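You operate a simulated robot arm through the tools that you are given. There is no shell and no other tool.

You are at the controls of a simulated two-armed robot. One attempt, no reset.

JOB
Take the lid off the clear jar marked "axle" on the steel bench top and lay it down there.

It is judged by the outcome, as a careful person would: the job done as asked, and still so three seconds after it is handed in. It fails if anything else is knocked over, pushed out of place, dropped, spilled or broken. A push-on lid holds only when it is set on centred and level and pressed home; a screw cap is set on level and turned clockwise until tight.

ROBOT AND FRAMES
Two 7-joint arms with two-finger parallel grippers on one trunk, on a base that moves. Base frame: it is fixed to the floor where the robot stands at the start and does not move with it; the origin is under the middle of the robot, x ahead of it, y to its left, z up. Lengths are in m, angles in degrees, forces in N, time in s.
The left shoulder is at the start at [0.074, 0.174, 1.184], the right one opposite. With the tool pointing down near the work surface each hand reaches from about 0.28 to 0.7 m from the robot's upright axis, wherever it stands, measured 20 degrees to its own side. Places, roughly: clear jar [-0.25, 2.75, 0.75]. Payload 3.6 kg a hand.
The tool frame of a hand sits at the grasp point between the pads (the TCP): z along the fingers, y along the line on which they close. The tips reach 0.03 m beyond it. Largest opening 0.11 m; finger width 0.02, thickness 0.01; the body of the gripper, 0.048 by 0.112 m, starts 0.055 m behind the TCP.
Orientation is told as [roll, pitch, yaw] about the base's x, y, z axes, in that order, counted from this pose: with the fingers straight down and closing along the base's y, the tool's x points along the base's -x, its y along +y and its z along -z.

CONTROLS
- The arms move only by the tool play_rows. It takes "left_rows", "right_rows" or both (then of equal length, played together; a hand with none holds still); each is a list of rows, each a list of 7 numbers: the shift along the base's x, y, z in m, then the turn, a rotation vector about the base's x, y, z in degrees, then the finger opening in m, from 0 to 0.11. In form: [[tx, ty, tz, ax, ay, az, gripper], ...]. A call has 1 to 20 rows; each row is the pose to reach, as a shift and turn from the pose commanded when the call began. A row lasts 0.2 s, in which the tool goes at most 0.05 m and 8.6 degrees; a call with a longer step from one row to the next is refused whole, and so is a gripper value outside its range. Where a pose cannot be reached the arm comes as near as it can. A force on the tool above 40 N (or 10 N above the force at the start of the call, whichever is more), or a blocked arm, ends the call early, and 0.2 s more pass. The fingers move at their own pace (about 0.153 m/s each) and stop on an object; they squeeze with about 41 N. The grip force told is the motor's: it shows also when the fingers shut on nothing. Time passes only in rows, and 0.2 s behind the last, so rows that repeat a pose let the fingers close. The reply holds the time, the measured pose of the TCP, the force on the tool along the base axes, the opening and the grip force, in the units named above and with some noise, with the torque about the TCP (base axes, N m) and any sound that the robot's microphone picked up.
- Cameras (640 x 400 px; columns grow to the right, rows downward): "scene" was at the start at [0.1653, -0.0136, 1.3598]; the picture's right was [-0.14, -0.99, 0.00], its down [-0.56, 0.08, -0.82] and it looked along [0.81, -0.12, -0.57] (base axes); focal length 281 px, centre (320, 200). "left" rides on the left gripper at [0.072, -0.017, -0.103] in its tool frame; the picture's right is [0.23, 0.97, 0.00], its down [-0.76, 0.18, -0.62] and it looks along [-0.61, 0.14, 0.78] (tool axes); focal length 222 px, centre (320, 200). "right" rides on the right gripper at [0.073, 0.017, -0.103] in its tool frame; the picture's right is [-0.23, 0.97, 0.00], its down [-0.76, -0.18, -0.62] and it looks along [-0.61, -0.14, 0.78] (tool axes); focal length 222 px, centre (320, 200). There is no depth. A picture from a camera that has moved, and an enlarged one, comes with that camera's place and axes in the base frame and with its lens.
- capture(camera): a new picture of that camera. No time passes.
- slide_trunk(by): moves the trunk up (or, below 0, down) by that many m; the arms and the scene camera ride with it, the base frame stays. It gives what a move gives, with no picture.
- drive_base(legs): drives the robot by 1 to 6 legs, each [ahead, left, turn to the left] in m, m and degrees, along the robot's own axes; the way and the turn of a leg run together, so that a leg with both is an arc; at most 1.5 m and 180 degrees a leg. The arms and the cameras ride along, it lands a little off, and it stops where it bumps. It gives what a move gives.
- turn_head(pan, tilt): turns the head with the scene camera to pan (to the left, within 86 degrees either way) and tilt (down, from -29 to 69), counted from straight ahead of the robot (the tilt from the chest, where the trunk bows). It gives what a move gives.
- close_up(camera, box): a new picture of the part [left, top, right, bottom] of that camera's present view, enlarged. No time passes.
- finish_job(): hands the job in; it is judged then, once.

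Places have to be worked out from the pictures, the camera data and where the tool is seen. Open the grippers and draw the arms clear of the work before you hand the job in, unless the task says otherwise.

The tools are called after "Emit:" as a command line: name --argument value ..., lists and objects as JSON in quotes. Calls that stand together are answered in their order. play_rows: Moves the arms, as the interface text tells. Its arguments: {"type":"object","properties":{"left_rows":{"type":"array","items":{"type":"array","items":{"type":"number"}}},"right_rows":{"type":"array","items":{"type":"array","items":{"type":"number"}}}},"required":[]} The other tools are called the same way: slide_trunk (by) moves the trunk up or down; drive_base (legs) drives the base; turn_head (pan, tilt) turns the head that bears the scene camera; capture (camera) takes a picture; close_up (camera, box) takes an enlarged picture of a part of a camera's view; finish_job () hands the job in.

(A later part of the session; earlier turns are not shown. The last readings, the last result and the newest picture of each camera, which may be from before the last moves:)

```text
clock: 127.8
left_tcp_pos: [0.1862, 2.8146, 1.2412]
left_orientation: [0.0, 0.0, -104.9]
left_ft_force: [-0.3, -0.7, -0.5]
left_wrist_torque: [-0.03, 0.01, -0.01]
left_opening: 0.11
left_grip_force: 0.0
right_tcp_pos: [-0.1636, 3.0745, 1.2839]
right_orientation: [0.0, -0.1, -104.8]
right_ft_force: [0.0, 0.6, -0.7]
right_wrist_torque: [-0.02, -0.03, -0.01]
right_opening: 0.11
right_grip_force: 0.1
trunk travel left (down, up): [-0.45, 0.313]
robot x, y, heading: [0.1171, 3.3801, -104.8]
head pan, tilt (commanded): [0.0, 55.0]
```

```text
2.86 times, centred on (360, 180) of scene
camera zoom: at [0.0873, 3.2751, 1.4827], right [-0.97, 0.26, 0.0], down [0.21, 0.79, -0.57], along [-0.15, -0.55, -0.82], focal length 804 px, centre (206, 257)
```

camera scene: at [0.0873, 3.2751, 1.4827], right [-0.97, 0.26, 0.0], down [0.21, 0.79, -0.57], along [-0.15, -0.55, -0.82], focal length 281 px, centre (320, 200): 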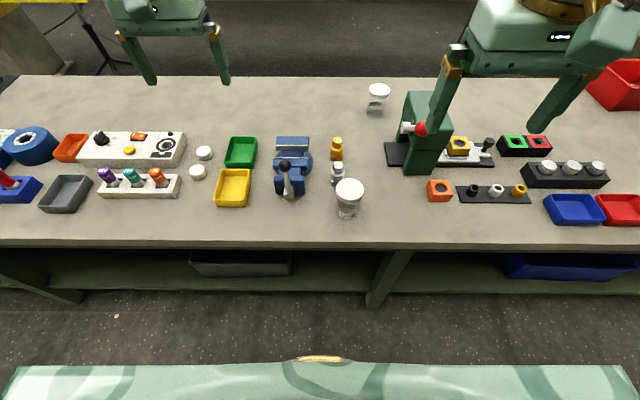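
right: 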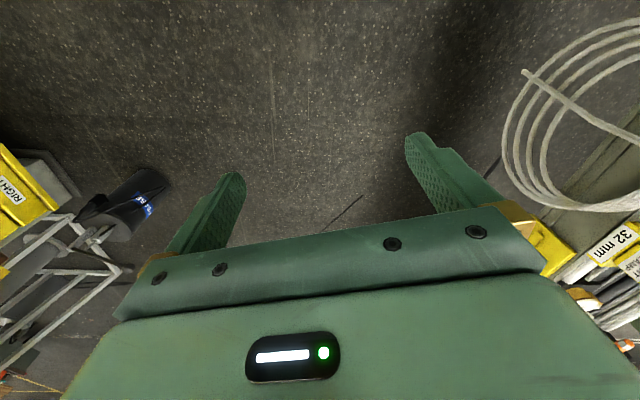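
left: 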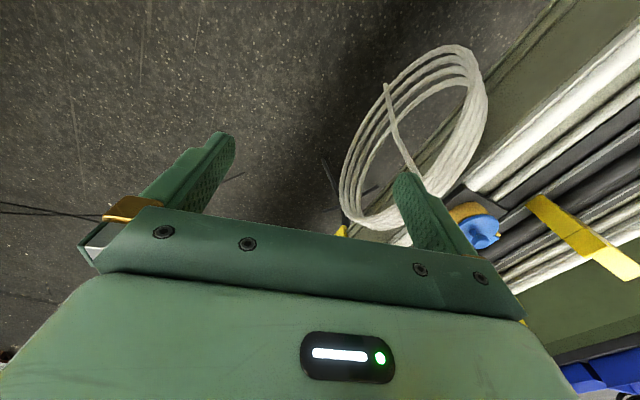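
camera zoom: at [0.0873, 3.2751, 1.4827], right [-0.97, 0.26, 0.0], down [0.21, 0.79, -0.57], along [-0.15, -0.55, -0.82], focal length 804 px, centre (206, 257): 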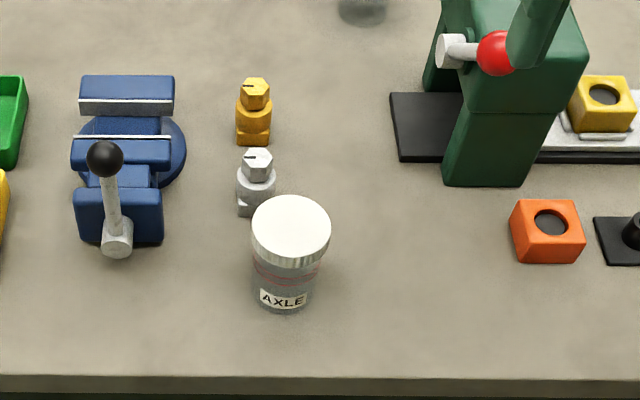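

I zoom further on the lid to measure its skirt height.

Emit:
close_up --camera "scene" --box '[329, 172, 369, 224]'

Emit:
capture --camera "right"

Emit:
capture --camera "left"

```text
7.69 times, centred on (349, 198) of scene
camera zoom: at [0.0873, 3.2751, 1.4827], right [-0.97, 0.26, 0.0], down [0.21, 0.79, -0.57], along [-0.15, -0.55, -0.82], focal length 2163 px, centre (97, 215)
```

zoom: 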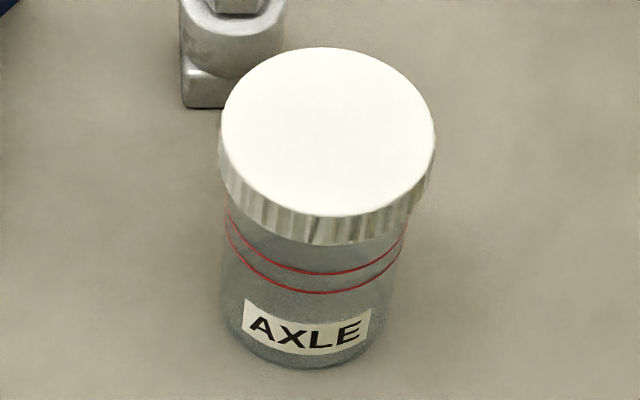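

```text
taken
camera right: at [-0.1284, 3.1388, 1.3862], right [0.88, -0.47, 0.0], down [-0.37, -0.69, 0.62], along [-0.29, -0.55, -0.78], focal length 222 px, centre (320, 200)
```

right: 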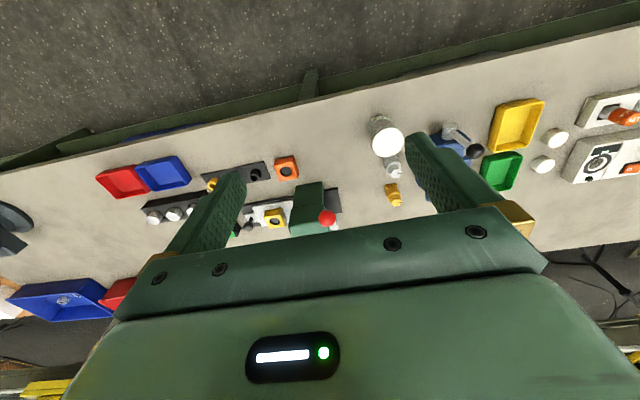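

```text
taken
camera left: at [0.1866, 2.8887, 1.3454], right [1.0, -0.03, 0.0], down [-0.02, -0.78, 0.62], along [-0.02, -0.62, -0.78], focal length 222 px, centre (320, 200)
```

left: 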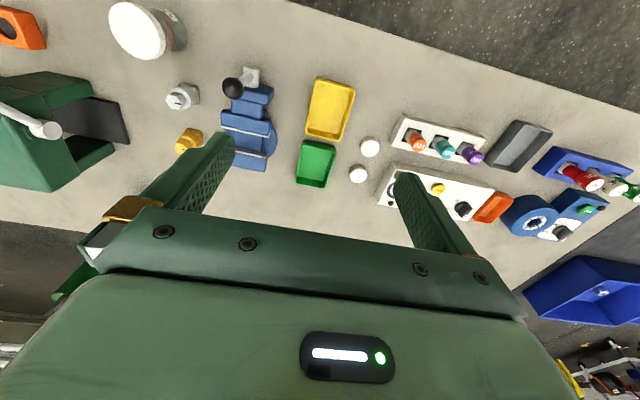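

All cameras agree: lid centre about (-0.093, 2.886), lid top z ≈ 0.919, skirt ≈ 0.017 m, bench top z ≈ 0.822. The lid looks like a ribbed screw cap, so the left hand will hold the jar body from my side, tilted under the lid, and the right hand will turn the lid from above. First I move both hands to safe pre-positions, yawing the left hand by -29°.

Emit:
play_rows --left_rows '[[-0.0158, 0.0281, -0.0113, 0, 0, -3.6, 0.11], [-0.0316, 0.0562, -0.0226, 0, 0, -7.2, 0.11], [-0.0474, 0.0843, -0.0339, 0, 0, -10.8, 0.11], [-0.0632, 0.1124, -0.0452, 0, 0, -14.5, 0.11], [-0.079, 0.1405, -0.0565, 0, 0, -18.1, 0.11], [-0.0948, 0.1686, -0.0678, 0, 0, -21.7, 0.11], [-0.1106, 0.1967, -0.0791, 0, 0, -25.4, 0.11], [-0.1264, 0.2248, -0.0904, 0, 0, -29, 0.11]]' --right_rows '[[-0.012, -0.018, -0.0105, 0, 0, 0, 0.11], [-0.024, -0.036, -0.021, 0, 0, 0, 0.11], [-0.036, -0.054, -0.0315, 0, 0, 0, 0.11], [-0.048, -0.072, -0.042, 0, 0, 0, 0.11], [-0.06, -0.09, -0.0525, 0, 0, 0, 0.11], [-0.072, -0.108, -0.063, 0, 0, 0, 0.11], [-0.084, -0.126, -0.0735, 0, 0, 0, 0.11], [-0.096, -0.144, -0.084, 0, 0, 0, 0.11]]'

```text
clock: 129.6
left_tcp_pos: [0.0574, 3.038, 1.1497]
left_orientation: [0.0, 0.0, -133.8]
left_ft_force: [-0.3, 0.6, -0.2]
left_wrist_torque: [0.03, -0.04, 0.0]
left_opening: 0.1102
left_grip_force: 0.0
right_tcp_pos: [-0.2588, 2.9288, 1.1992]
right_orientation: [0.1, 0.1, -104.9]
right_ft_force: [-0.5, -0.9, 0.0]
right_wrist_torque: [0.0, 0.0, -0.02]
right_opening: 0.1102
right_grip_force: 0.0
trunk travel left (down, up): [-0.45, 0.313]
robot x, y, heading: [0.116, 3.3756, -104.8]
head pan, tilt (commanded): [0.0, 55.0]
```

Both hands reached their pre-positions. Now I tilt the left hand 60° forward about its lateral axis, in place.

Emit:
play_rows --left_rows '[[0, 0, 0, -5.41, 5.19, 0, 0.11], [0, 0, 0, -10.83, 10.38, 0, 0.11], [0, 0, 0, -16.24, 15.57, 0, 0.11], [0, 0, 0, -21.66, 20.76, 0, 0.11], [0, 0, 0, -27.07, 25.95, 0, 0.11], [0, 0, 0, -32.49, 31.14, 0, 0.11], [0, 0, 0, -37.9, 36.33, 0, 0.11], [0, 0, 0, -43.32, 41.52, 0, 0.09]]'

Emit:
capture --camera "scene"

Emit:
capture --camera "left"

```text
clock: 131.4
left_tcp_pos: [0.0468, 3.0277, 1.1435]
left_orientation: [-0.1, -60.2, -133.9]
left_ft_force: [-0.3, 0.5, -1.7]
left_wrist_torque: [-0.01, 0.0, -0.03]
left_opening: 0.0901
left_grip_force: 0.1
left hand out of reach, approached as far as the arm can: row 7, 8
right_tcp_pos: [-0.258, 2.928, 1.1994]
right_orientation: [0.0, -0.1, -104.8]
right_ft_force: [1.0, -0.3, 0.0]
right_wrist_torque: [0.03, 0.03, 0.01]
right_opening: 0.1099
right_grip_force: 0.0
trunk travel left (down, up): [-0.45, 0.313]
robot x, y, heading: [0.1161, 3.3771, -104.9]
head pan, tilt (commanded): [0.0, 55.0]
```

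```text
taken
camera scene: at [0.0877, 3.275, 1.4827], right [-0.97, 0.26, 0.0], down [0.21, 0.79, -0.57], along [-0.15, -0.55, -0.82], focal length 281 px, centre (320, 200)
```

scene: 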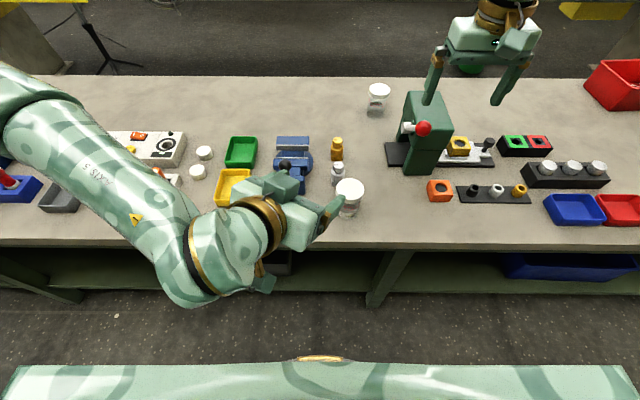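

```text
taken
camera left: at [0.1197, 3.131, 1.1327], right [0.78, -0.59, -0.2], down [0.24, -0.01, 0.97], along [-0.58, -0.81, 0.14], focal length 222 px, centre (320, 200)
```

left: 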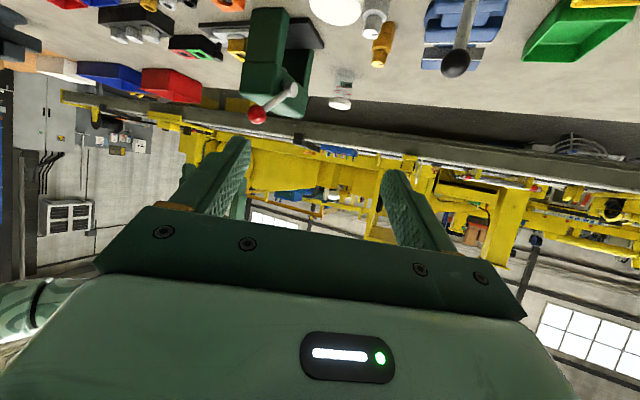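

The tilt is reached (pitch -60°), and the arm is only cramped because the hand is near the body. I now move the left hand down and forward to the pre-grasp point about 0.15 m short of the jar along the finger axis.

Emit:
play_rows --left_rows '[[-0.008, -0.0076, -0.036, 0, 0, 0, 0.09], [-0.0167, -0.0152, -0.072, 0, 0, 0, 0.09], [-0.025, -0.0228, -0.108, 0, 0, 0, 0.09], [-0.0333, -0.0304, -0.144, 0, 0, 0, 0.09], [-0.0417, -0.038, -0.18, 0, 0, 0, 0.09], [-0.05, -0.0456, -0.215, 0, 0, 0, 0.09]]'

Emit:
capture --camera "scene"

Emit:
capture --camera "left"

```text
clock: 132.8
left_tcp_pos: [-0.0035, 2.984, 0.9275]
left_orientation: [0.2, -60.1, -134.0]
left_ft_force: [0.6, -0.7, 0.1]
left_wrist_torque: [-0.01, -0.01, 0.0]
left_opening: 0.0897
left_grip_force: 0.0
right_tcp_pos: [-0.2569, 2.9299, 1.2]
right_orientation: [0.1, 0.1, -104.8]
right_ft_force: [0.3, -0.5, 0.0]
right_wrist_torque: [-0.02, -0.02, -0.01]
right_opening: 0.1096
right_grip_force: 0.0
trunk travel left (down, up): [-0.45, 0.313]
robot x, y, heading: [0.1132, 3.3758, -104.6]
head pan, tilt (commanded): [0.0, 55.0]
```

```text
taken
camera scene: at [0.087, 3.2755, 1.4827], right [-0.97, 0.26, 0.0], down [0.21, 0.79, -0.57], along [-0.15, -0.55, -0.82], focal length 281 px, centre (320, 200)
```

scene: 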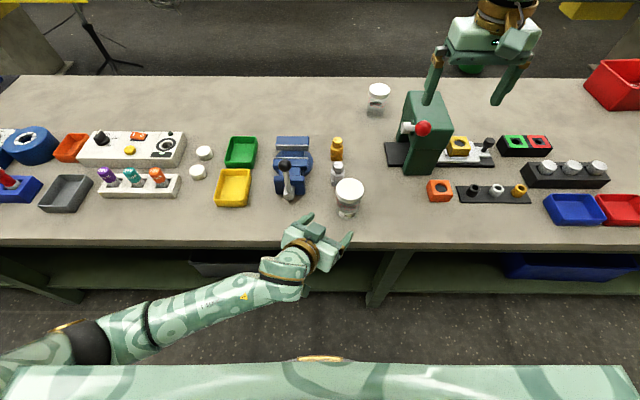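

```text
taken
camera left: at [0.0693, 3.0863, 0.9173], right [0.78, -0.59, -0.2], down [0.24, -0.01, 0.97], along [-0.58, -0.81, 0.14], focal length 222 px, centre (320, 200)
```

left: 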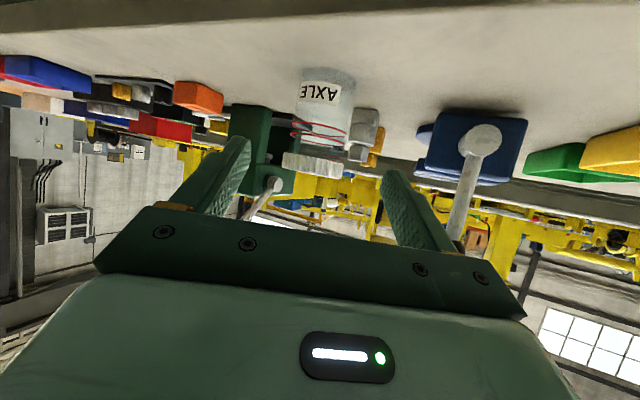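

The left hand is at (-0.0035, 2.984, 0.9275) with the jar centred between the open fingers, and its camera puts the lid at z ≈ 0.91, consistent. I advance along the finger axis until the fingers straddle the jar body below the lid.

Emit:
play_rows --left_rows '[[-0.0127, -0.0139, -0.0106, 0, 0, 0, 0.09], [-0.0254, -0.0278, -0.0212, 0, 0, 0, 0.09], [-0.0381, -0.0416, -0.0317, 0, 0, 0, 0.09], [-0.0509, -0.0555, -0.0423, 0, 0, 0, 0.09], [-0.0636, -0.0694, -0.0529, 0, 0, 0, 0.09], [-0.0763, -0.0833, -0.0635, 0, 0, 0, 0.09]]'

Emit:
capture --camera "scene"

Emit:
capture --camera "left"

Emit:
close_up --camera "scene" --box '[280, 150, 400, 260]'

```text
clock: 134.2
left_tcp_pos: [-0.0808, 2.8988, 0.8639]
left_orientation: [0.0, -60.0, -133.8]
left_ft_force: [-0.3, -0.2, -0.3]
left_wrist_torque: [0.0, 0.02, -0.01]
left_opening: 0.0901
left_grip_force: 0.0
right_tcp_pos: [-0.2595, 2.9284, 1.199]
right_orientation: [0.2, 0.1, -104.8]
right_ft_force: [-0.6, 0.5, -1.1]
right_wrist_torque: [0.0, 0.01, 0.02]
right_opening: 0.1099
right_grip_force: 0.0
trunk travel left (down, up): [-0.45, 0.313]
robot x, y, heading: [0.1158, 3.3742, -104.6]
head pan, tilt (commanded): [0.0, 55.0]
```

```text
taken
camera scene: at [0.0864, 3.2749, 1.4826], right [-0.97, 0.26, 0.0], down [0.21, 0.79, -0.57], along [-0.15, -0.55, -0.82], focal length 281 px, centre (320, 200)
```

scene: 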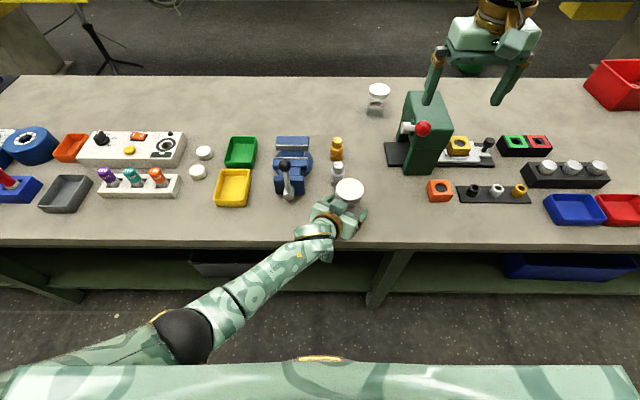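

```text
taken
camera left: at [-0.0072, 3.003, 0.8541], right [0.78, -0.59, -0.2], down [0.24, -0.01, 0.97], along [-0.58, -0.81, 0.13], focal length 222 px, centre (320, 200)
```

left: 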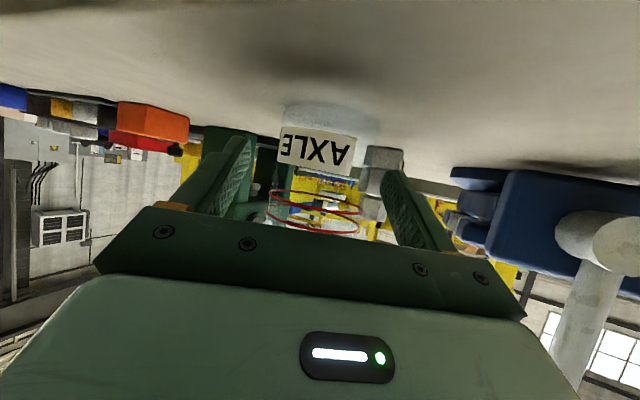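

```text
3.64 times, centred on (340, 205) of scene
camera zoom: at [0.0864, 3.2749, 1.4826], right [-0.97, 0.26, 0.0], down [0.21, 0.79, -0.57], along [-0.15, -0.55, -0.82], focal length 1023 px, centre (247, 182)
```

zoom: 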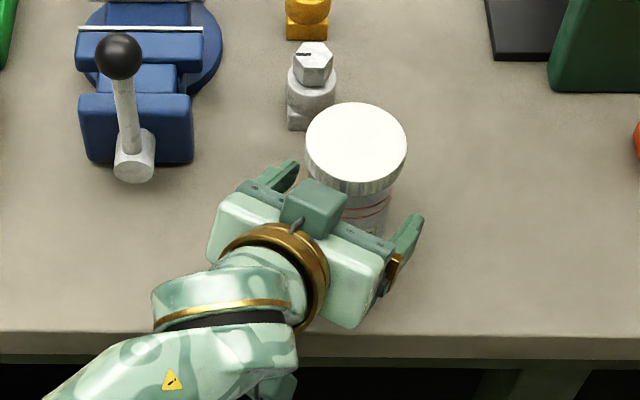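

The fingers straddle the body evenly, but a block on top of the left gripper sits close behind the lid rim. I flatten the tilt by another 8° for more room, then close the left fingers on the jar body.

Emit:
play_rows --left_rows '[[0, 0, 0, -2.89, 2.77, 0, 0.09], [0, 0, 0, -5.78, 5.54, 0, 0.09], [0, 0, 0, -5.78, 5.54, 0, 0.075], [0, 0, 0, -5.78, 5.54, 0, 0.066], [0, 0, 0, -5.78, 5.54, 0, 0.058], [0, 0, 0, -5.78, 5.54, 0, 0.05], [0, 0, 0, -5.78, 5.54, 0, 0.045], [0, 0, 0, -5.78, 5.54, 0, 0.045]]'

Emit:
close_up --camera "scene" --box '[280, 150, 400, 260]'

Emit:
capture --camera "left"

```text
clock: 136.0
left_tcp_pos: [-0.0667, 2.8927, 0.8584]
left_orientation: [3.8, -67.4, -136.9]
left_ft_force: [-0.7, 0.8, -0.4]
left_wrist_torque: [0.02, -0.02, -0.01]
left_opening: 0.0604
left_grip_force: 40.7
right_tcp_pos: [-0.2576, 2.9287, 1.1992]
right_orientation: [-0.1, 0.0, -104.7]
right_ft_force: [1.0, 0.5, 0.6]
right_wrist_torque: [0.0, -0.05, 0.02]
right_opening: 0.1103
right_grip_force: 0.1
trunk travel left (down, up): [-0.45, 0.313]
robot x, y, heading: [0.115, 3.377, -104.8]
head pan, tilt (commanded): [0.0, 55.0]
```

```text
3.64 times, centred on (340, 205) of scene
camera zoom: at [0.0871, 3.275, 1.4827], right [-0.97, 0.26, 0.0], down [0.21, 0.79, -0.57], along [-0.15, -0.55, -0.82], focal length 1023 px, centre (247, 182)
```

zoom: 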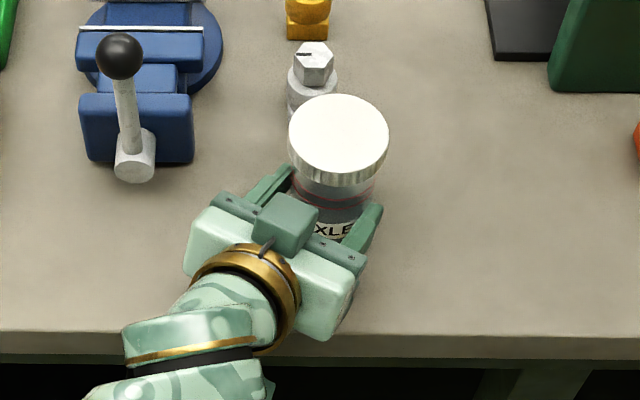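

```text
taken
camera left: at [0.0053, 2.9934, 0.8319], right [0.77, -0.61, -0.18], down [0.31, 0.1, 0.95], along [-0.56, -0.79, 0.26], focal length 222 px, centre (320, 200)
```

left: 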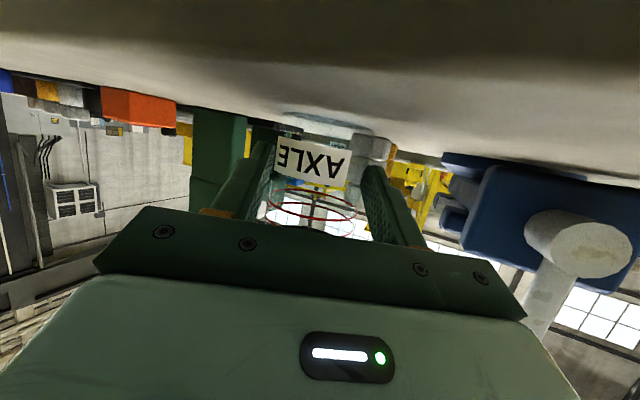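

The left fingers closed on the body (opening 0.060, 41 N), but the hand drifted about 0.015 m sideways with the jar. I hold still for a moment to see whether the pose is stable.

Emit:
play_rows --left_rows '[[0, 0, 0, 0, 0, 0, 0.045], [0, 0, 0, 0, 0, 0, 0.045], [0, 0, 0, 0, 0, 0, 0.045]]'

Emit:
close_up --camera "scene" --box '[310, 160, 374, 224]'

```text
clock: 136.8
left_tcp_pos: [-0.0662, 2.8927, 0.8585]
left_orientation: [3.8, -67.5, -136.9]
left_ft_force: [0.0, -0.9, 0.0]
left_wrist_torque: [0.04, -0.03, -0.01]
left_opening: 0.0604
left_grip_force: 40.8
right_tcp_pos: [-0.2589, 2.9284, 1.2001]
right_orientation: [0.0, 0.0, -104.8]
right_ft_force: [0.6, -0.6, 0.3]
right_wrist_torque: [-0.01, -0.01, -0.02]
right_opening: 0.1102
right_grip_force: 0.0
trunk travel left (down, up): [-0.45, 0.313]
robot x, y, heading: [0.1142, 3.3793, -104.9]
head pan, tilt (commanded): [0.0, 55.0]
```

```text
6.25 times, centred on (342, 192) of scene
camera zoom: at [0.0871, 3.275, 1.4827], right [-0.97, 0.26, 0.0], down [0.21, 0.79, -0.57], along [-0.15, -0.55, -0.82], focal length 1758 px, centre (182, 250)
```

zoom: 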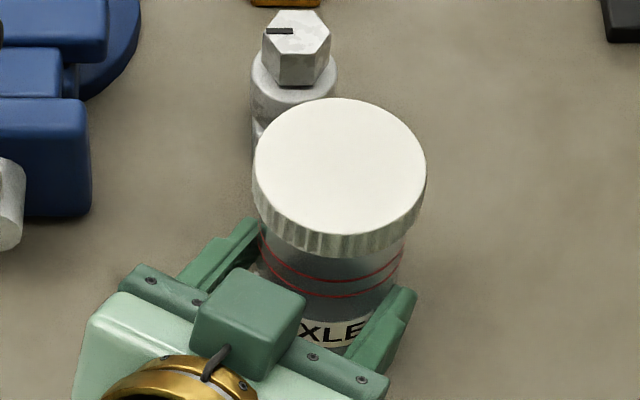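

The hold is stable, but the jar now sits at the very fingertips (jar near (-0.086, 2.870)), which is a marginal grip. I open, return to the 60° tilt that tracked well, and re-seat the fingers deeper around the jar.

Emit:
play_rows --left_rows '[[0, 0, 0, 0, 0, 0, 0.065], [0, 0, 0, 0, 0, 0, 0.075], [0, 0, 0, 0, 0, 0, 0.085], [0, 0, 0, 0, 0, 0, 0.085], [0, 0, 0, 2.73, -2.92, 0, 0.085], [0, 0, 0, 5.46, -5.84, 0, 0.085], [0, 0, 0, 5.46, -5.84, 0, 0.085]]'

Emit:
close_up --camera "scene" --box '[310, 160, 374, 224]'

Emit:
capture --camera "left"

```text
clock: 138.4
left_tcp_pos: [-0.081, 2.9003, 0.8651]
left_orientation: [0.8, -60.1, -134.6]
left_ft_force: [0.0, 0.2, 0.6]
left_wrist_torque: [0.02, 0.01, 0.01]
left_opening: 0.0852
left_grip_force: 0.1
right_tcp_pos: [-0.2588, 2.928, 1.1989]
right_orientation: [0.1, 0.0, -104.7]
right_ft_force: [0.4, -0.4, 0.1]
right_wrist_torque: [0.04, -0.03, 0.01]
right_opening: 0.1099
right_grip_force: 0.1
trunk travel left (down, up): [-0.45, 0.313]
robot x, y, heading: [0.1161, 3.379, -104.8]
head pan, tilt (commanded): [0.0, 55.0]
```

```text
6.25 times, centred on (342, 192) of scene
camera zoom: at [0.087, 3.2755, 1.4827], right [-0.97, 0.26, 0.0], down [0.21, 0.79, -0.57], along [-0.15, -0.55, -0.82], focal length 1758 px, centre (182, 250)
```

zoom: 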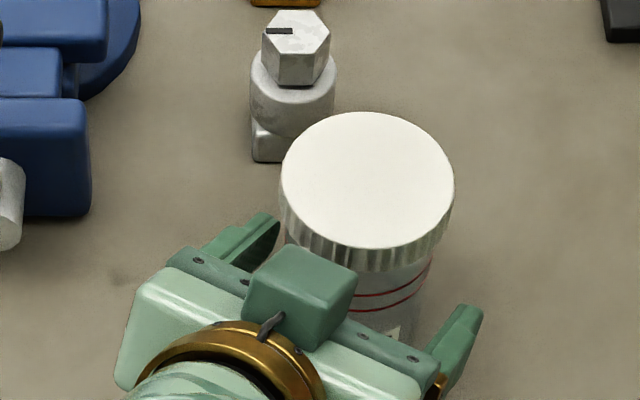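

```text
taken
camera left: at [-0.0076, 3.0038, 0.8545], right [0.78, -0.59, -0.19], down [0.23, 0.0, 0.97], along [-0.58, -0.8, 0.14], focal length 222 px, centre (320, 200)
```

left: 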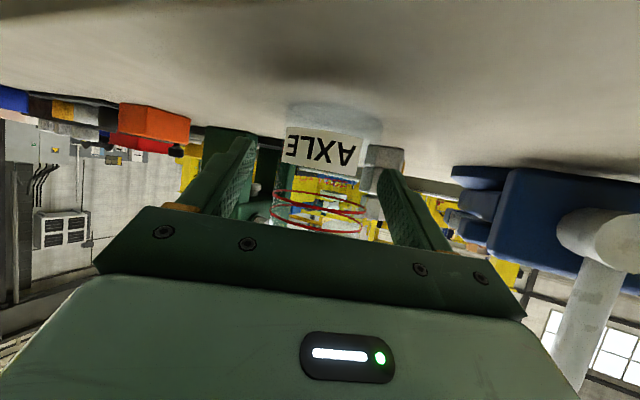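

The hand tracks well again at 60° tilt, and the jar stands at about (-0.095, 2.879), back near its first place. I shift slightly forward to centre it deeper between the pads, then close.

Emit:
play_rows --left_rows '[[-0.0005, -0.0038, -0.0005, 0, 0, 0, 0.085], [-0.001, -0.0075, -0.001, 0, 0, 0, 0.085], [-0.001, -0.0075, -0.001, 0, 0, 0, 0.085]]'

Emit:
play_rows --left_rows '[[0, 0, 0, 0, 0, 0, 0.075], [0, 0, 0, 0, 0, 0, 0.067], [0, 0, 0, 0, 0, 0, 0.062], [0, 0, 0, 0, 0, 0, 0.057], [0, 0, 0, 0, 0, 0, 0.05], [0, 0, 0, 0, 0, 0, 0.045]]'

Emit:
close_up --camera "scene" --box '[310, 160, 374, 224]'

Emit:
capture --camera "left"

```text
clock: 139.2
left_tcp_pos: [-0.0807, 2.8921, 0.8642]
left_orientation: [0.9, -60.1, -134.5]
left_ft_force: [-0.1, 0.3, 0.1]
left_wrist_torque: [-0.04, 0.0, -0.01]
left_opening: 0.0849
left_grip_force: 0.0
right_tcp_pos: [-0.258, 2.9289, 1.2001]
right_orientation: [0.1, 0.1, -104.7]
right_ft_force: [-0.3, 0.5, 0.4]
right_wrist_torque: [0.0, 0.0, -0.01]
right_opening: 0.1101
right_grip_force: 0.0
trunk travel left (down, up): [-0.45, 0.313]
robot x, y, heading: [0.1185, 3.3786, -104.6]
head pan, tilt (commanded): [0.0, 55.0]
```

```text
clock: 140.6
left_tcp_pos: [-0.0814, 2.8927, 0.8649]
left_orientation: [0.8, -60.2, -134.6]
left_ft_force: [-0.3, 0.5, 0.6]
left_wrist_torque: [0.02, 0.05, 0.04]
left_opening: 0.0605
left_grip_force: 40.9
right_tcp_pos: [-0.2591, 2.9294, 1.1993]
right_orientation: [0.0, 0.0, -104.8]
right_ft_force: [0.4, 0.2, -0.6]
right_wrist_torque: [-0.01, -0.04, -0.01]
right_opening: 0.11
right_grip_force: 0.1
trunk travel left (down, up): [-0.45, 0.313]
robot x, y, heading: [0.1169, 3.379, -105.0]
head pan, tilt (commanded): [0.0, 55.0]
```

```text
6.25 times, centred on (342, 192) of scene
camera zoom: at [0.0871, 3.2752, 1.4827], right [-0.97, 0.26, 0.0], down [0.21, 0.79, -0.57], along [-0.15, -0.55, -0.82], focal length 1758 px, centre (182, 250)
```

zoom: 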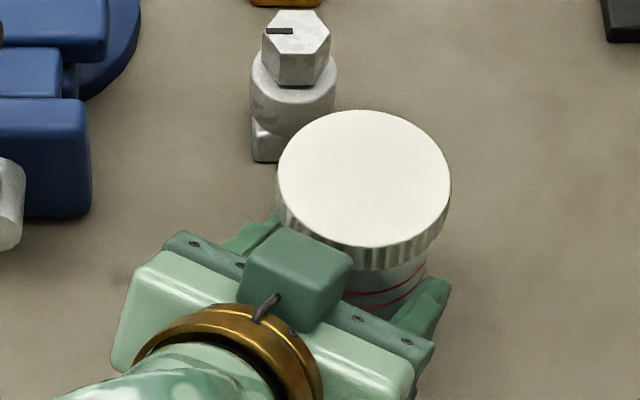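

```text
taken
camera left: at [-0.0081, 2.9953, 0.8538], right [0.78, -0.59, -0.19], down [0.23, 0.0, 0.97], along [-0.58, -0.8, 0.14], focal length 222 px, centre (320, 200)
```

left: 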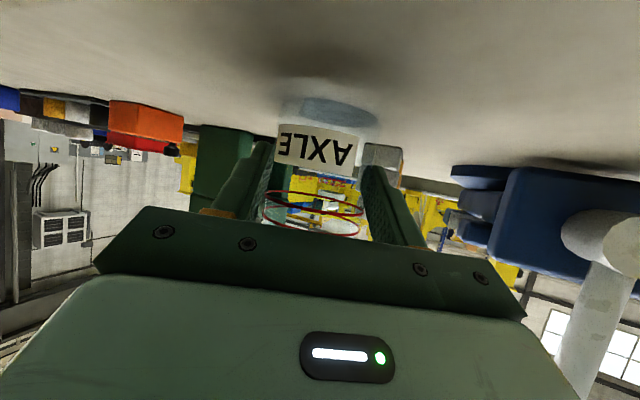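

The jar is now firmly held (opening 0.0605) and the pose is stable. The lid centre reads about (-0.094, 2.878). I bring the right hand above the lid, turned -60° so its fingers clear the left gripper's block and leave room for a counter-clockwise stroke.

Emit:
play_rows --right_rows '[[0.0206, -0.0064, -0.0188, 0, 0, -7.5, 0.11], [0.0412, -0.0128, -0.0375, 0, 0, -15, 0.11], [0.0619, -0.0191, -0.0563, 0, 0, -22.5, 0.11], [0.0825, -0.0255, -0.075, 0, 0, -30, 0.11], [0.1031, -0.0319, -0.0938, 0, 0, -37.5, 0.1], [0.1238, -0.0383, -0.1125, 0, 0, -45, 0.095], [0.1444, -0.0446, -0.1313, 0, 0, -52.5, 0.095], [0.165, -0.051, -0.15, 0, 0, -60, 0.095]]'

Emit:
capture --camera "right"

Emit:
capture --camera "scene"

```text
clock: 142.4
left_tcp_pos: [-0.0809, 2.8918, 0.8638]
left_orientation: [0.8, -60.1, -134.5]
left_ft_force: [0.0, 1.0, 2.4]
left_wrist_torque: [0.05, 0.06, 0.0]
left_opening: 0.0602
left_grip_force: 40.9
right_tcp_pos: [-0.0953, 2.8795, 1.0498]
right_orientation: [0.1, 0.0, -164.9]
right_ft_force: [-0.1, -0.2, -0.4]
right_wrist_torque: [0.02, -0.02, -0.02]
right_opening: 0.0948
right_grip_force: 0.0
trunk travel left (down, up): [-0.45, 0.313]
robot x, y, heading: [0.1115, 3.3763, -104.9]
head pan, tilt (commanded): [0.0, 55.0]
```

```text
taken
camera right: at [-0.0205, 2.8804, 1.1525], right [0.03, -1.0, 0.0], down [-0.78, -0.02, 0.62], along [-0.62, -0.02, -0.78], focal length 222 px, centre (320, 200)
```

right: 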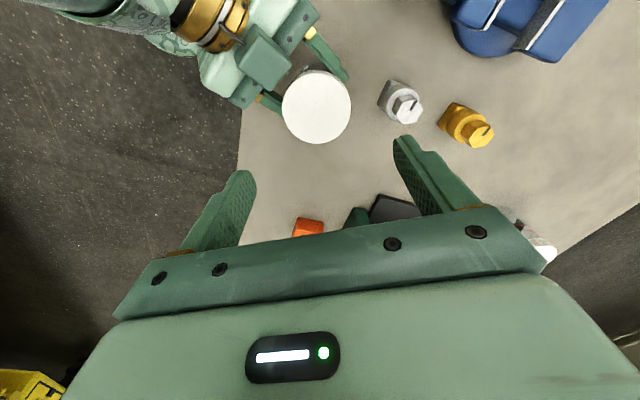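

```text
taken
camera scene: at [0.0879, 3.2749, 1.4827], right [-0.97, 0.26, 0.0], down [0.21, 0.79, -0.57], along [-0.15, -0.55, -0.82], focal length 281 px, centre (320, 200)
```

scene: 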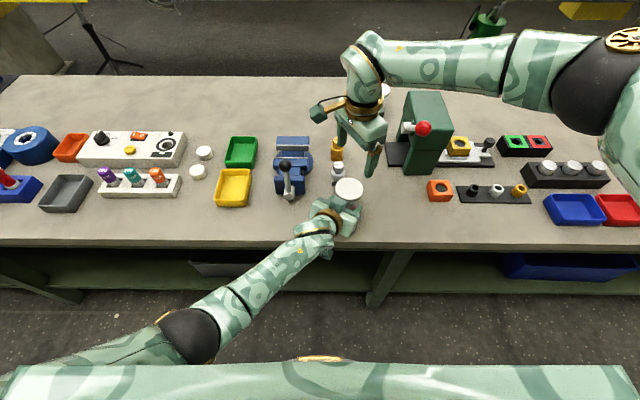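

The right wrist camera puts the lid about 0.009 m toward the tool's +x (≈(-0.087, 2.884)), while the scene camera says (-0.094, 2.878). I shift halfway, come down to z ≈ 0.985, and look again from both cameras.

Emit:
play_rows --right_rows '[[0.0025, 0.001, -0.022, 0, 0, 0, 0.095], [0.005, 0.002, -0.044, 0, 0, 0, 0.095], [0.005, 0.002, -0.064, 0, 0, 0, 0.095]]'

Emit:
capture --camera "right"

Emit:
close_up --camera "scene" --box '[300, 130, 400, 230]'

```text
clock: 143.2
left_tcp_pos: [-0.0802, 2.8919, 0.8647]
left_orientation: [0.9, -60.1, -134.6]
left_ft_force: [-0.1, -0.5, 1.8]
left_wrist_torque: [0.04, 0.07, 0.0]
left_opening: 0.0602
left_grip_force: 41.2
right_tcp_pos: [-0.09, 2.8822, 0.9854]
right_orientation: [-0.1, 0.0, -164.9]
right_ft_force: [0.7, 0.5, 0.0]
right_wrist_torque: [0.02, 0.01, 0.01]
right_opening: 0.0953
right_grip_force: 0.1
trunk travel left (down, up): [-0.45, 0.313]
robot x, y, heading: [0.1179, 3.3769, -104.8]
head pan, tilt (commanded): [0.0, 55.0]
```

```text
taken
camera right: at [-0.0153, 2.8844, 1.0884], right [0.03, -1.0, 0.0], down [-0.78, -0.03, 0.62], along [-0.62, -0.02, -0.78], focal length 222 px, centre (320, 200)
```

right: 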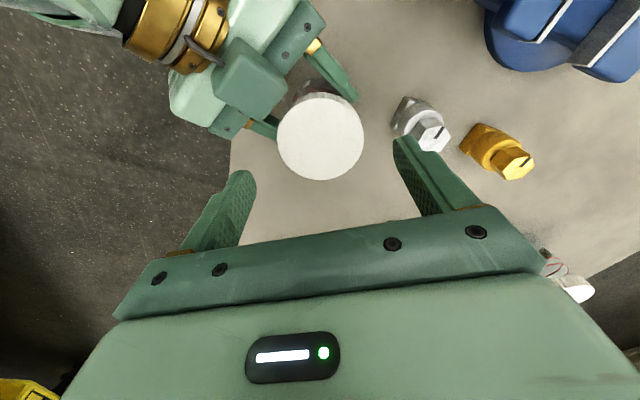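

```text
4.00 times, centred on (350, 180) of scene
camera zoom: at [0.0875, 3.2752, 1.4827], right [-0.97, 0.26, 0.0], down [0.21, 0.79, -0.57], along [-0.15, -0.55, -0.82], focal length 1125 px, centre (200, 280)
```

zoom: 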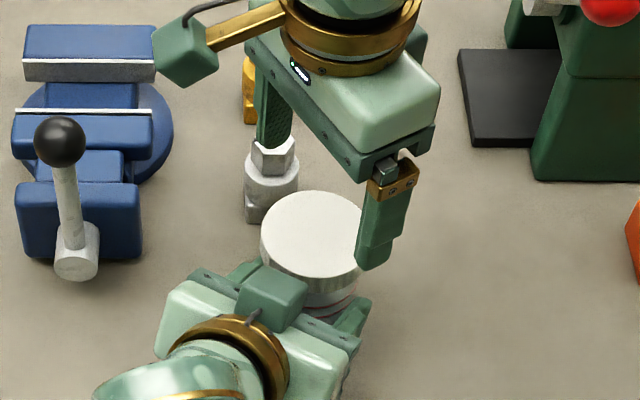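

Combining the wrist view, the scene view and the line between the left pads, the lid centre is about (-0.091, 2.881), and the right TCP is already within ~1 mm of that. I descend so the fingertips reach just below the lid skirt (TCP z ≈ 0.928), watching the force.

Emit:
play_rows --right_rows '[[-0.0005, -0.0005, -0.015, 0, 0, 0, 0.095], [-0.001, -0.001, -0.03, 0, 0, 0, 0.095], [-0.001, -0.001, -0.045, 0, 0, 0, 0.095], [-0.001, -0.001, -0.057, 0, 0, 0, 0.095]]'

Emit:
capture --camera "right"

Emit:
close_up --camera "scene" --box '[300, 130, 400, 230]'

Emit:
capture --camera "left"

```text
clock: 144.2
left_tcp_pos: [-0.081, 2.8926, 0.8652]
left_orientation: [0.9, -60.1, -134.6]
left_ft_force: [0.4, -1.0, 1.9]
left_wrist_torque: [0.02, 0.09, -0.02]
left_opening: 0.0606
left_grip_force: 41.1
right_tcp_pos: [-0.0909, 2.88, 0.9286]
right_orientation: [-0.1, 0.0, -164.8]
right_ft_force: [0.2, -0.1, 0.6]
right_wrist_torque: [0.01, -0.02, -0.01]
right_opening: 0.0952
right_grip_force: 0.1
trunk travel left (down, up): [-0.45, 0.313]
robot x, y, heading: [0.1203, 3.3779, -105.0]
head pan, tilt (commanded): [0.0, 55.0]
```

```text
taken
camera right: at [-0.0159, 2.8819, 1.0308], right [0.04, -1.0, 0.0], down [-0.78, -0.03, 0.62], along [-0.62, -0.02, -0.78], focal length 222 px, centre (320, 200)
```

right: 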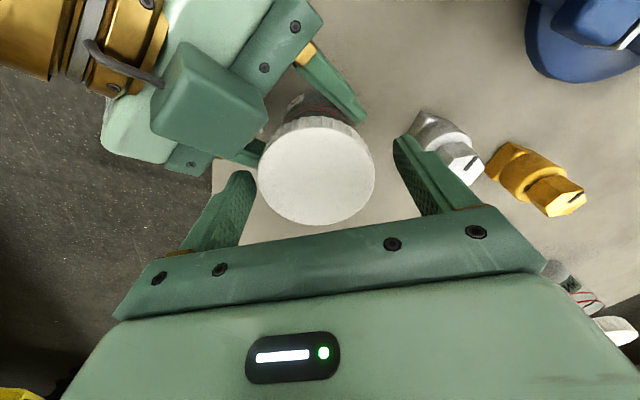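

```text
4.00 times, centred on (350, 180) of scene
camera zoom: at [0.0875, 3.2752, 1.4827], right [-0.97, 0.26, 0.0], down [0.21, 0.79, -0.57], along [-0.15, -0.55, -0.82], focal length 1125 px, centre (200, 280)
```

zoom: 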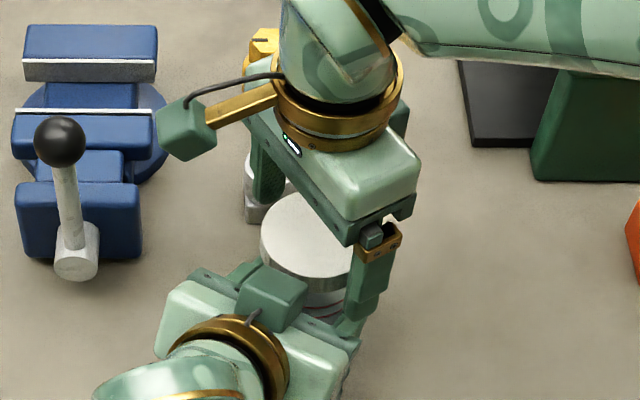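

```text
taken
camera left: at [-0.0079, 2.9952, 0.8538], right [0.78, -0.59, -0.19], down [0.23, 0.0, 0.97], along [-0.58, -0.8, 0.14], focal length 222 px, centre (320, 200)
```

left: 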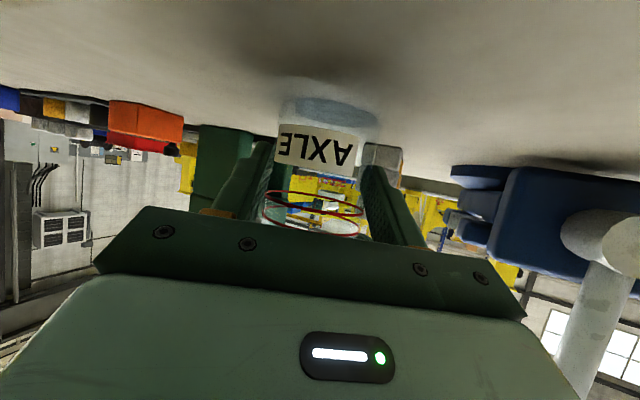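

The fingers straddle the lid without contact, and three wrist views give lid top z ≈ 0.914, with its centre ~4 mm toward tool +x. I shift 3 mm that way and close the right fingers on the lid.

Emit:
play_rows --right_rows '[[0.0029, 0.0008, 0, 0, 0, 0, 0.095], [0.0029, 0.0008, 0, 0, 0, 0, 0.085], [0.0029, 0.0008, 0, 0, 0, 0, 0.077], [0.0029, 0.0008, 0, 0, 0, 0, 0.072], [0.0029, 0.0008, 0, 0, 0, 0, 0.067], [0.0029, 0.0008, 0, 0, 0, 0, 0.06], [0.0029, 0.0008, 0, 0, 0, 0, 0.06]]'

Emit:
capture --camera "right"

Emit:
close_up --camera "scene" --box '[300, 130, 400, 230]'

```text
clock: 145.8
left_tcp_pos: [-0.0803, 2.8911, 0.8644]
left_orientation: [1.0, -60.2, -134.7]
left_ft_force: [0.5, -15.4, 0.4]
left_wrist_torque: [0.65, 0.12, 0.13]
left_opening: 0.0603
left_grip_force: 41.3
right_tcp_pos: [-0.0868, 2.882, 0.9284]
right_orientation: [-0.2, 0.1, -164.8]
right_ft_force: [-1.0, 15.0, 1.9]
right_wrist_torque: [0.28, 0.06, -0.01]
right_opening: 0.066
right_grip_force: 41.2
trunk travel left (down, up): [-0.45, 0.313]
robot x, y, heading: [0.1168, 3.3754, -104.8]
head pan, tilt (commanded): [0.0, 55.0]
```

```text
taken
camera right: at [-0.0127, 2.8834, 1.0303], right [0.04, -1.0, 0.0], down [-0.78, -0.03, 0.62], along [-0.62, -0.02, -0.78], focal length 222 px, centre (320, 200)
```

right: 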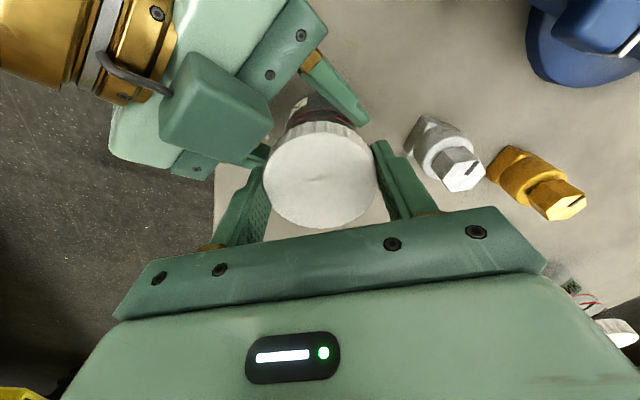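

```text
4.00 times, centred on (350, 180) of scene
camera zoom: at [0.0873, 3.2753, 1.4827], right [-0.97, 0.26, 0.0], down [0.21, 0.79, -0.57], along [-0.15, -0.55, -0.82], focal length 1125 px, centre (200, 280)
```

zoom: 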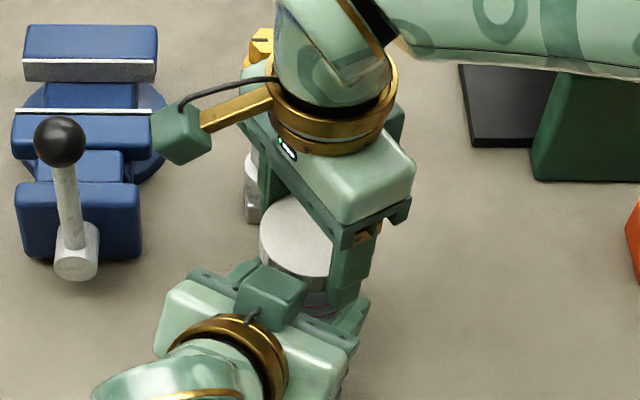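

The right hand grips the lid (opening 0.066, 41 N), with about 15 N of sideways tension in y between the hands. I ease the right hand 1.2 mm toward +y to relieve it before turning.

Emit:
play_rows --right_rows '[[0, 0.0006, 0, 0, 0, 0, 0.06], [0, 0.0012, 0, 0, 0, 0, 0.06], [0, 0.0012, 0, 0, 0, 0, 0.06]]'

```text
clock: 146.6
left_tcp_pos: [-0.0807, 2.8916, 0.8649]
left_orientation: [0.9, -60.1, -134.6]
left_ft_force: [3.5, -13.2, 0.5]
left_wrist_torque: [0.48, 0.15, 0.2]
left_opening: 0.0604
left_grip_force: 41.2
right_tcp_pos: [-0.0859, 2.8827, 0.9286]
right_orientation: [0.0, 0.0, -164.8]
right_ft_force: [-3.1, 13.8, -0.4]
right_wrist_torque: [0.3, 0.08, -0.06]
right_opening: 0.0659
right_grip_force: 41.1
trunk travel left (down, up): [-0.45, 0.313]
robot x, y, heading: [0.1181, 3.3778, -104.6]
head pan, tilt (commanded): [0.0, 55.0]
```

The tension dropped only slightly (15 → 13.8 N). I ease another 2.5 mm in the same direction to see how it responds.

Emit:
play_rows --right_rows '[[0.0, 0.0008, 0, 0, 0, 0, 0.06], [0.0, 0.0017, 0, 0, 0, 0, 0.06], [0.0, 0.0025, 0, 0, 0, 0, 0.06], [0.0, 0.0025, 0, 0, 0, 0, 0.06]]'

```text
clock: 147.6
left_tcp_pos: [-0.0812, 2.8929, 0.8649]
left_orientation: [0.7, -60.2, -134.5]
left_ft_force: [8.2, 9.2, 9.8]
left_wrist_torque: [-0.61, 0.35, -0.02]
left_opening: 0.0603
left_grip_force: 41.0
right_tcp_pos: [-0.0893, 2.8828, 0.9287]
right_orientation: [0.2, -0.1, -164.8]
right_ft_force: [-6.9, -9.6, -11.3]
right_wrist_torque: [-0.04, 0.18, 0.03]
right_opening: 0.0658
right_grip_force: 41.3
trunk travel left (down, up): [-0.45, 0.313]
robot x, y, heading: [0.1168, 3.3757, -104.7]
head pan, tilt (commanded): [0.0, 55.0]
```

Now the tension reversed (about -10 N), so the stiffness is ~9 N/mm. I step back 1 mm and a little in x and z to near zero.

Emit:
play_rows --right_rows '[[-0.0004, -0.0005, -0.0005, 0, 0, 0, 0.06], [-0.0007, -0.001, -0.001, 0, 0, 0, 0.06], [-0.0007, -0.001, -0.001, 0, 0, 0, 0.06]]'

```text
clock: 148.4
left_tcp_pos: [-0.0807, 2.892, 0.8645]
left_orientation: [0.8, -60.1, -134.5]
left_ft_force: [1.3, 6.1, 5.4]
left_wrist_torque: [-0.3, 0.17, 0.01]
left_opening: 0.0601
left_grip_force: 40.8
right_tcp_pos: [-0.0886, 2.8844, 0.9284]
right_orientation: [0.2, 0.0, -164.8]
right_ft_force: [-3.1, -8.1, -2.2]
right_wrist_torque: [-0.14, 0.04, 0.03]
right_opening: 0.066
right_grip_force: 41.4
trunk travel left (down, up): [-0.45, 0.313]
robot x, y, heading: [0.1124, 3.3774, -104.9]
head pan, tilt (commanded): [0.0, 55.0]
```

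The tension is now small. I turn the lid counter-clockwise by 17° in small steps to feel for the thread.

Emit:
play_rows --right_rows '[[0.0001, -0.0003, 0, 0, 0, 4, 0.06], [0.0002, -0.0006, 0, 0, 0, 8, 0.06], [0.0003, -0.0009, 0, 0, 0, 12.5, 0.06], [0.0004, -0.0012, 0, 0, 0, 17, 0.06]]'

Emit:
capture --camera "right"

Emit:
capture --camera "left"

```text
clock: 149.4
left_tcp_pos: [-0.08, 2.8917, 0.8645]
left_orientation: [1.0, -60.0, -134.6]
left_ft_force: [-2.9, -8.6, -3.0]
left_wrist_torque: [0.84, 0.22, 0.07]
left_opening: 0.0604
left_grip_force: 40.8
right_tcp_pos: [-0.0867, 2.8837, 0.9282]
right_orientation: [0.1, 0.2, -147.6]
right_ft_force: [0.1, 10.3, 13.3]
right_wrist_torque: [0.07, -0.04, -0.06]
right_opening: 0.0661
right_grip_force: 41.6
trunk travel left (down, up): [-0.45, 0.313]
robot x, y, heading: [0.1183, 3.3781, -104.7]
head pan, tilt (commanded): [0.0, 55.0]
```

```text
taken
camera right: at [-0.0172, 2.9073, 1.0304], right [0.33, -0.94, 0.0], down [-0.74, -0.26, 0.62], along [-0.59, -0.2, -0.78], focal length 222 px, centre (320, 200)
```

right: 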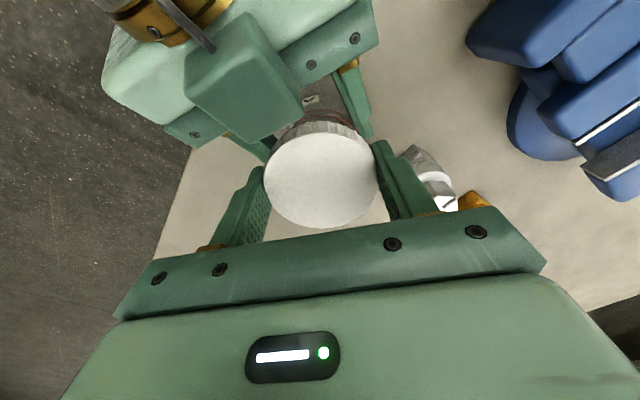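

```text
taken
camera left: at [-0.0074, 2.9954, 0.8538], right [0.78, -0.59, -0.19], down [0.23, 0.0, 0.97], along [-0.58, -0.81, 0.14], focal length 222 px, centre (320, 200)
```

left: 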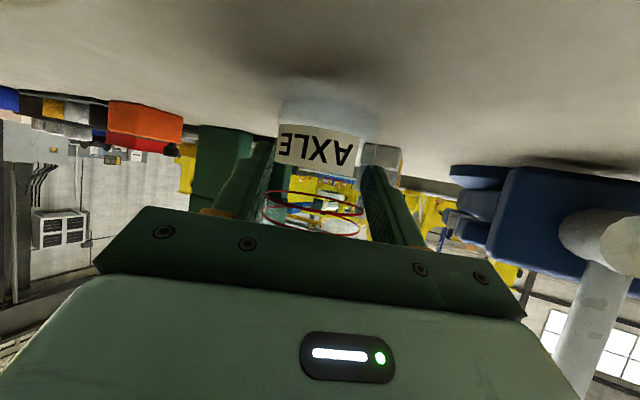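

The jar stays still (label unchanged) while the lid turns with almost no torque, and an upward push of about 13 N appears, as from a rising thread. I go on turning, letting the hand rise slightly.

Emit:
play_rows --right_rows '[[0.0002, 0.0003, 0.0004, 0, 0, 4, 0.06], [0.0004, 0.0005, 0.0008, 0, 0, 8, 0.06], [0.0006, 0.0005, 0.0012, 0, 0, 12.5, 0.06], [0.0008, 0.0005, 0.0015, 0, 0, 17, 0.06], [0.0008, 0.0005, 0.0015, 0, 0, 17, 0.06]]'

```text
clock: 150.6
left_tcp_pos: [-0.0805, 2.8916, 0.8644]
left_orientation: [1.1, -60.2, -134.8]
left_ft_force: [7.3, -16.5, -0.9]
left_wrist_torque: [0.78, 0.23, 0.26]
left_opening: 0.06
left_grip_force: 41.2
right_tcp_pos: [-0.0871, 2.8826, 0.9287]
right_orientation: [-0.1, 0.1, -130.8]
right_ft_force: [-6.3, 17.0, 2.2]
right_wrist_torque: [0.33, 0.16, -0.06]
right_opening: 0.0658
right_grip_force: 40.6
trunk travel left (down, up): [-0.45, 0.313]
robot x, y, heading: [0.113, 3.375, -104.5]
head pan, tilt (commanded): [0.0, 55.0]
```

The z force is nearly gone, and y tension is about 17 N. I keep turning another 30° with a small +y correction and a slight rise.

Emit:
play_rows --right_rows '[[-0.0002, 0.0006, 0.0004, 0, 0, 6, 0.06], [-0.0003, 0.0012, 0.0008, 0, 0, 12, 0.06], [-0.0004, 0.0018, 0.0012, 0, 0, 18, 0.06], [-0.0004, 0.0018, 0.0016, 0, 0, 24, 0.06], [-0.0004, 0.0018, 0.002, 0, 0, 30, 0.06], [-0.0004, 0.0018, 0.002, 0, 0, 30, 0.06]]'

Emit:
capture --camera "right"

Emit:
close_up --camera "scene" --box '[300, 130, 400, 230]'

```text
clock: 152.0
left_tcp_pos: [-0.0816, 2.8918, 0.8636]
left_orientation: [0.9, -60.2, -134.6]
left_ft_force: [22.9, -6.1, 13.1]
left_wrist_torque: [-0.14, 0.7, 0.31]
left_opening: 0.06
left_grip_force: 40.7
right_tcp_pos: [-0.0874, 2.8853, 0.9306]
right_orientation: [-0.1, 0.1, -100.9]
right_ft_force: [-23.4, 5.7, -13.8]
right_wrist_torque: [0.43, 0.87, -0.08]
right_opening: 0.0666
right_grip_force: 40.9
trunk travel left (down, up): [-0.45, 0.313]
robot x, y, heading: [0.1169, 3.3759, -104.7]
head pan, tilt (commanded): [0.0, 55.0]
```

```text
taken
camera right: at [-0.0577, 2.9519, 1.0327], right [0.91, -0.41, 0.0], down [-0.32, -0.72, 0.62], along [-0.25, -0.57, -0.78], focal length 222 px, centre (320, 200)
```

right: 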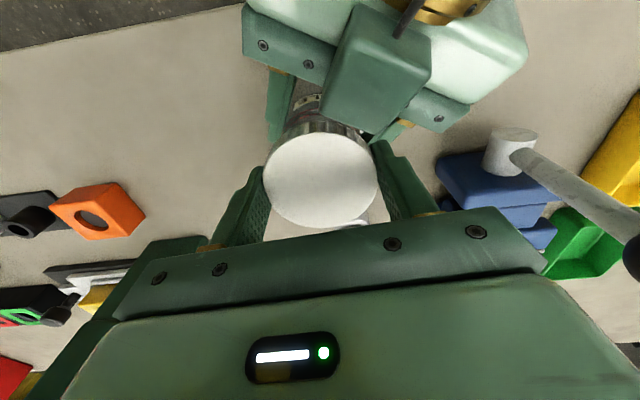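

```text
4.00 times, centred on (350, 180) of scene
camera zoom: at [0.0873, 3.275, 1.4827], right [-0.97, 0.26, 0.0], down [0.21, 0.79, -0.57], along [-0.15, -0.55, -0.82], focal length 1125 px, centre (200, 280)
```

zoom: 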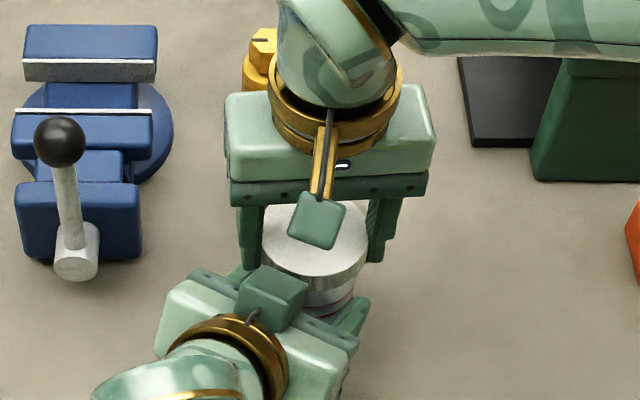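

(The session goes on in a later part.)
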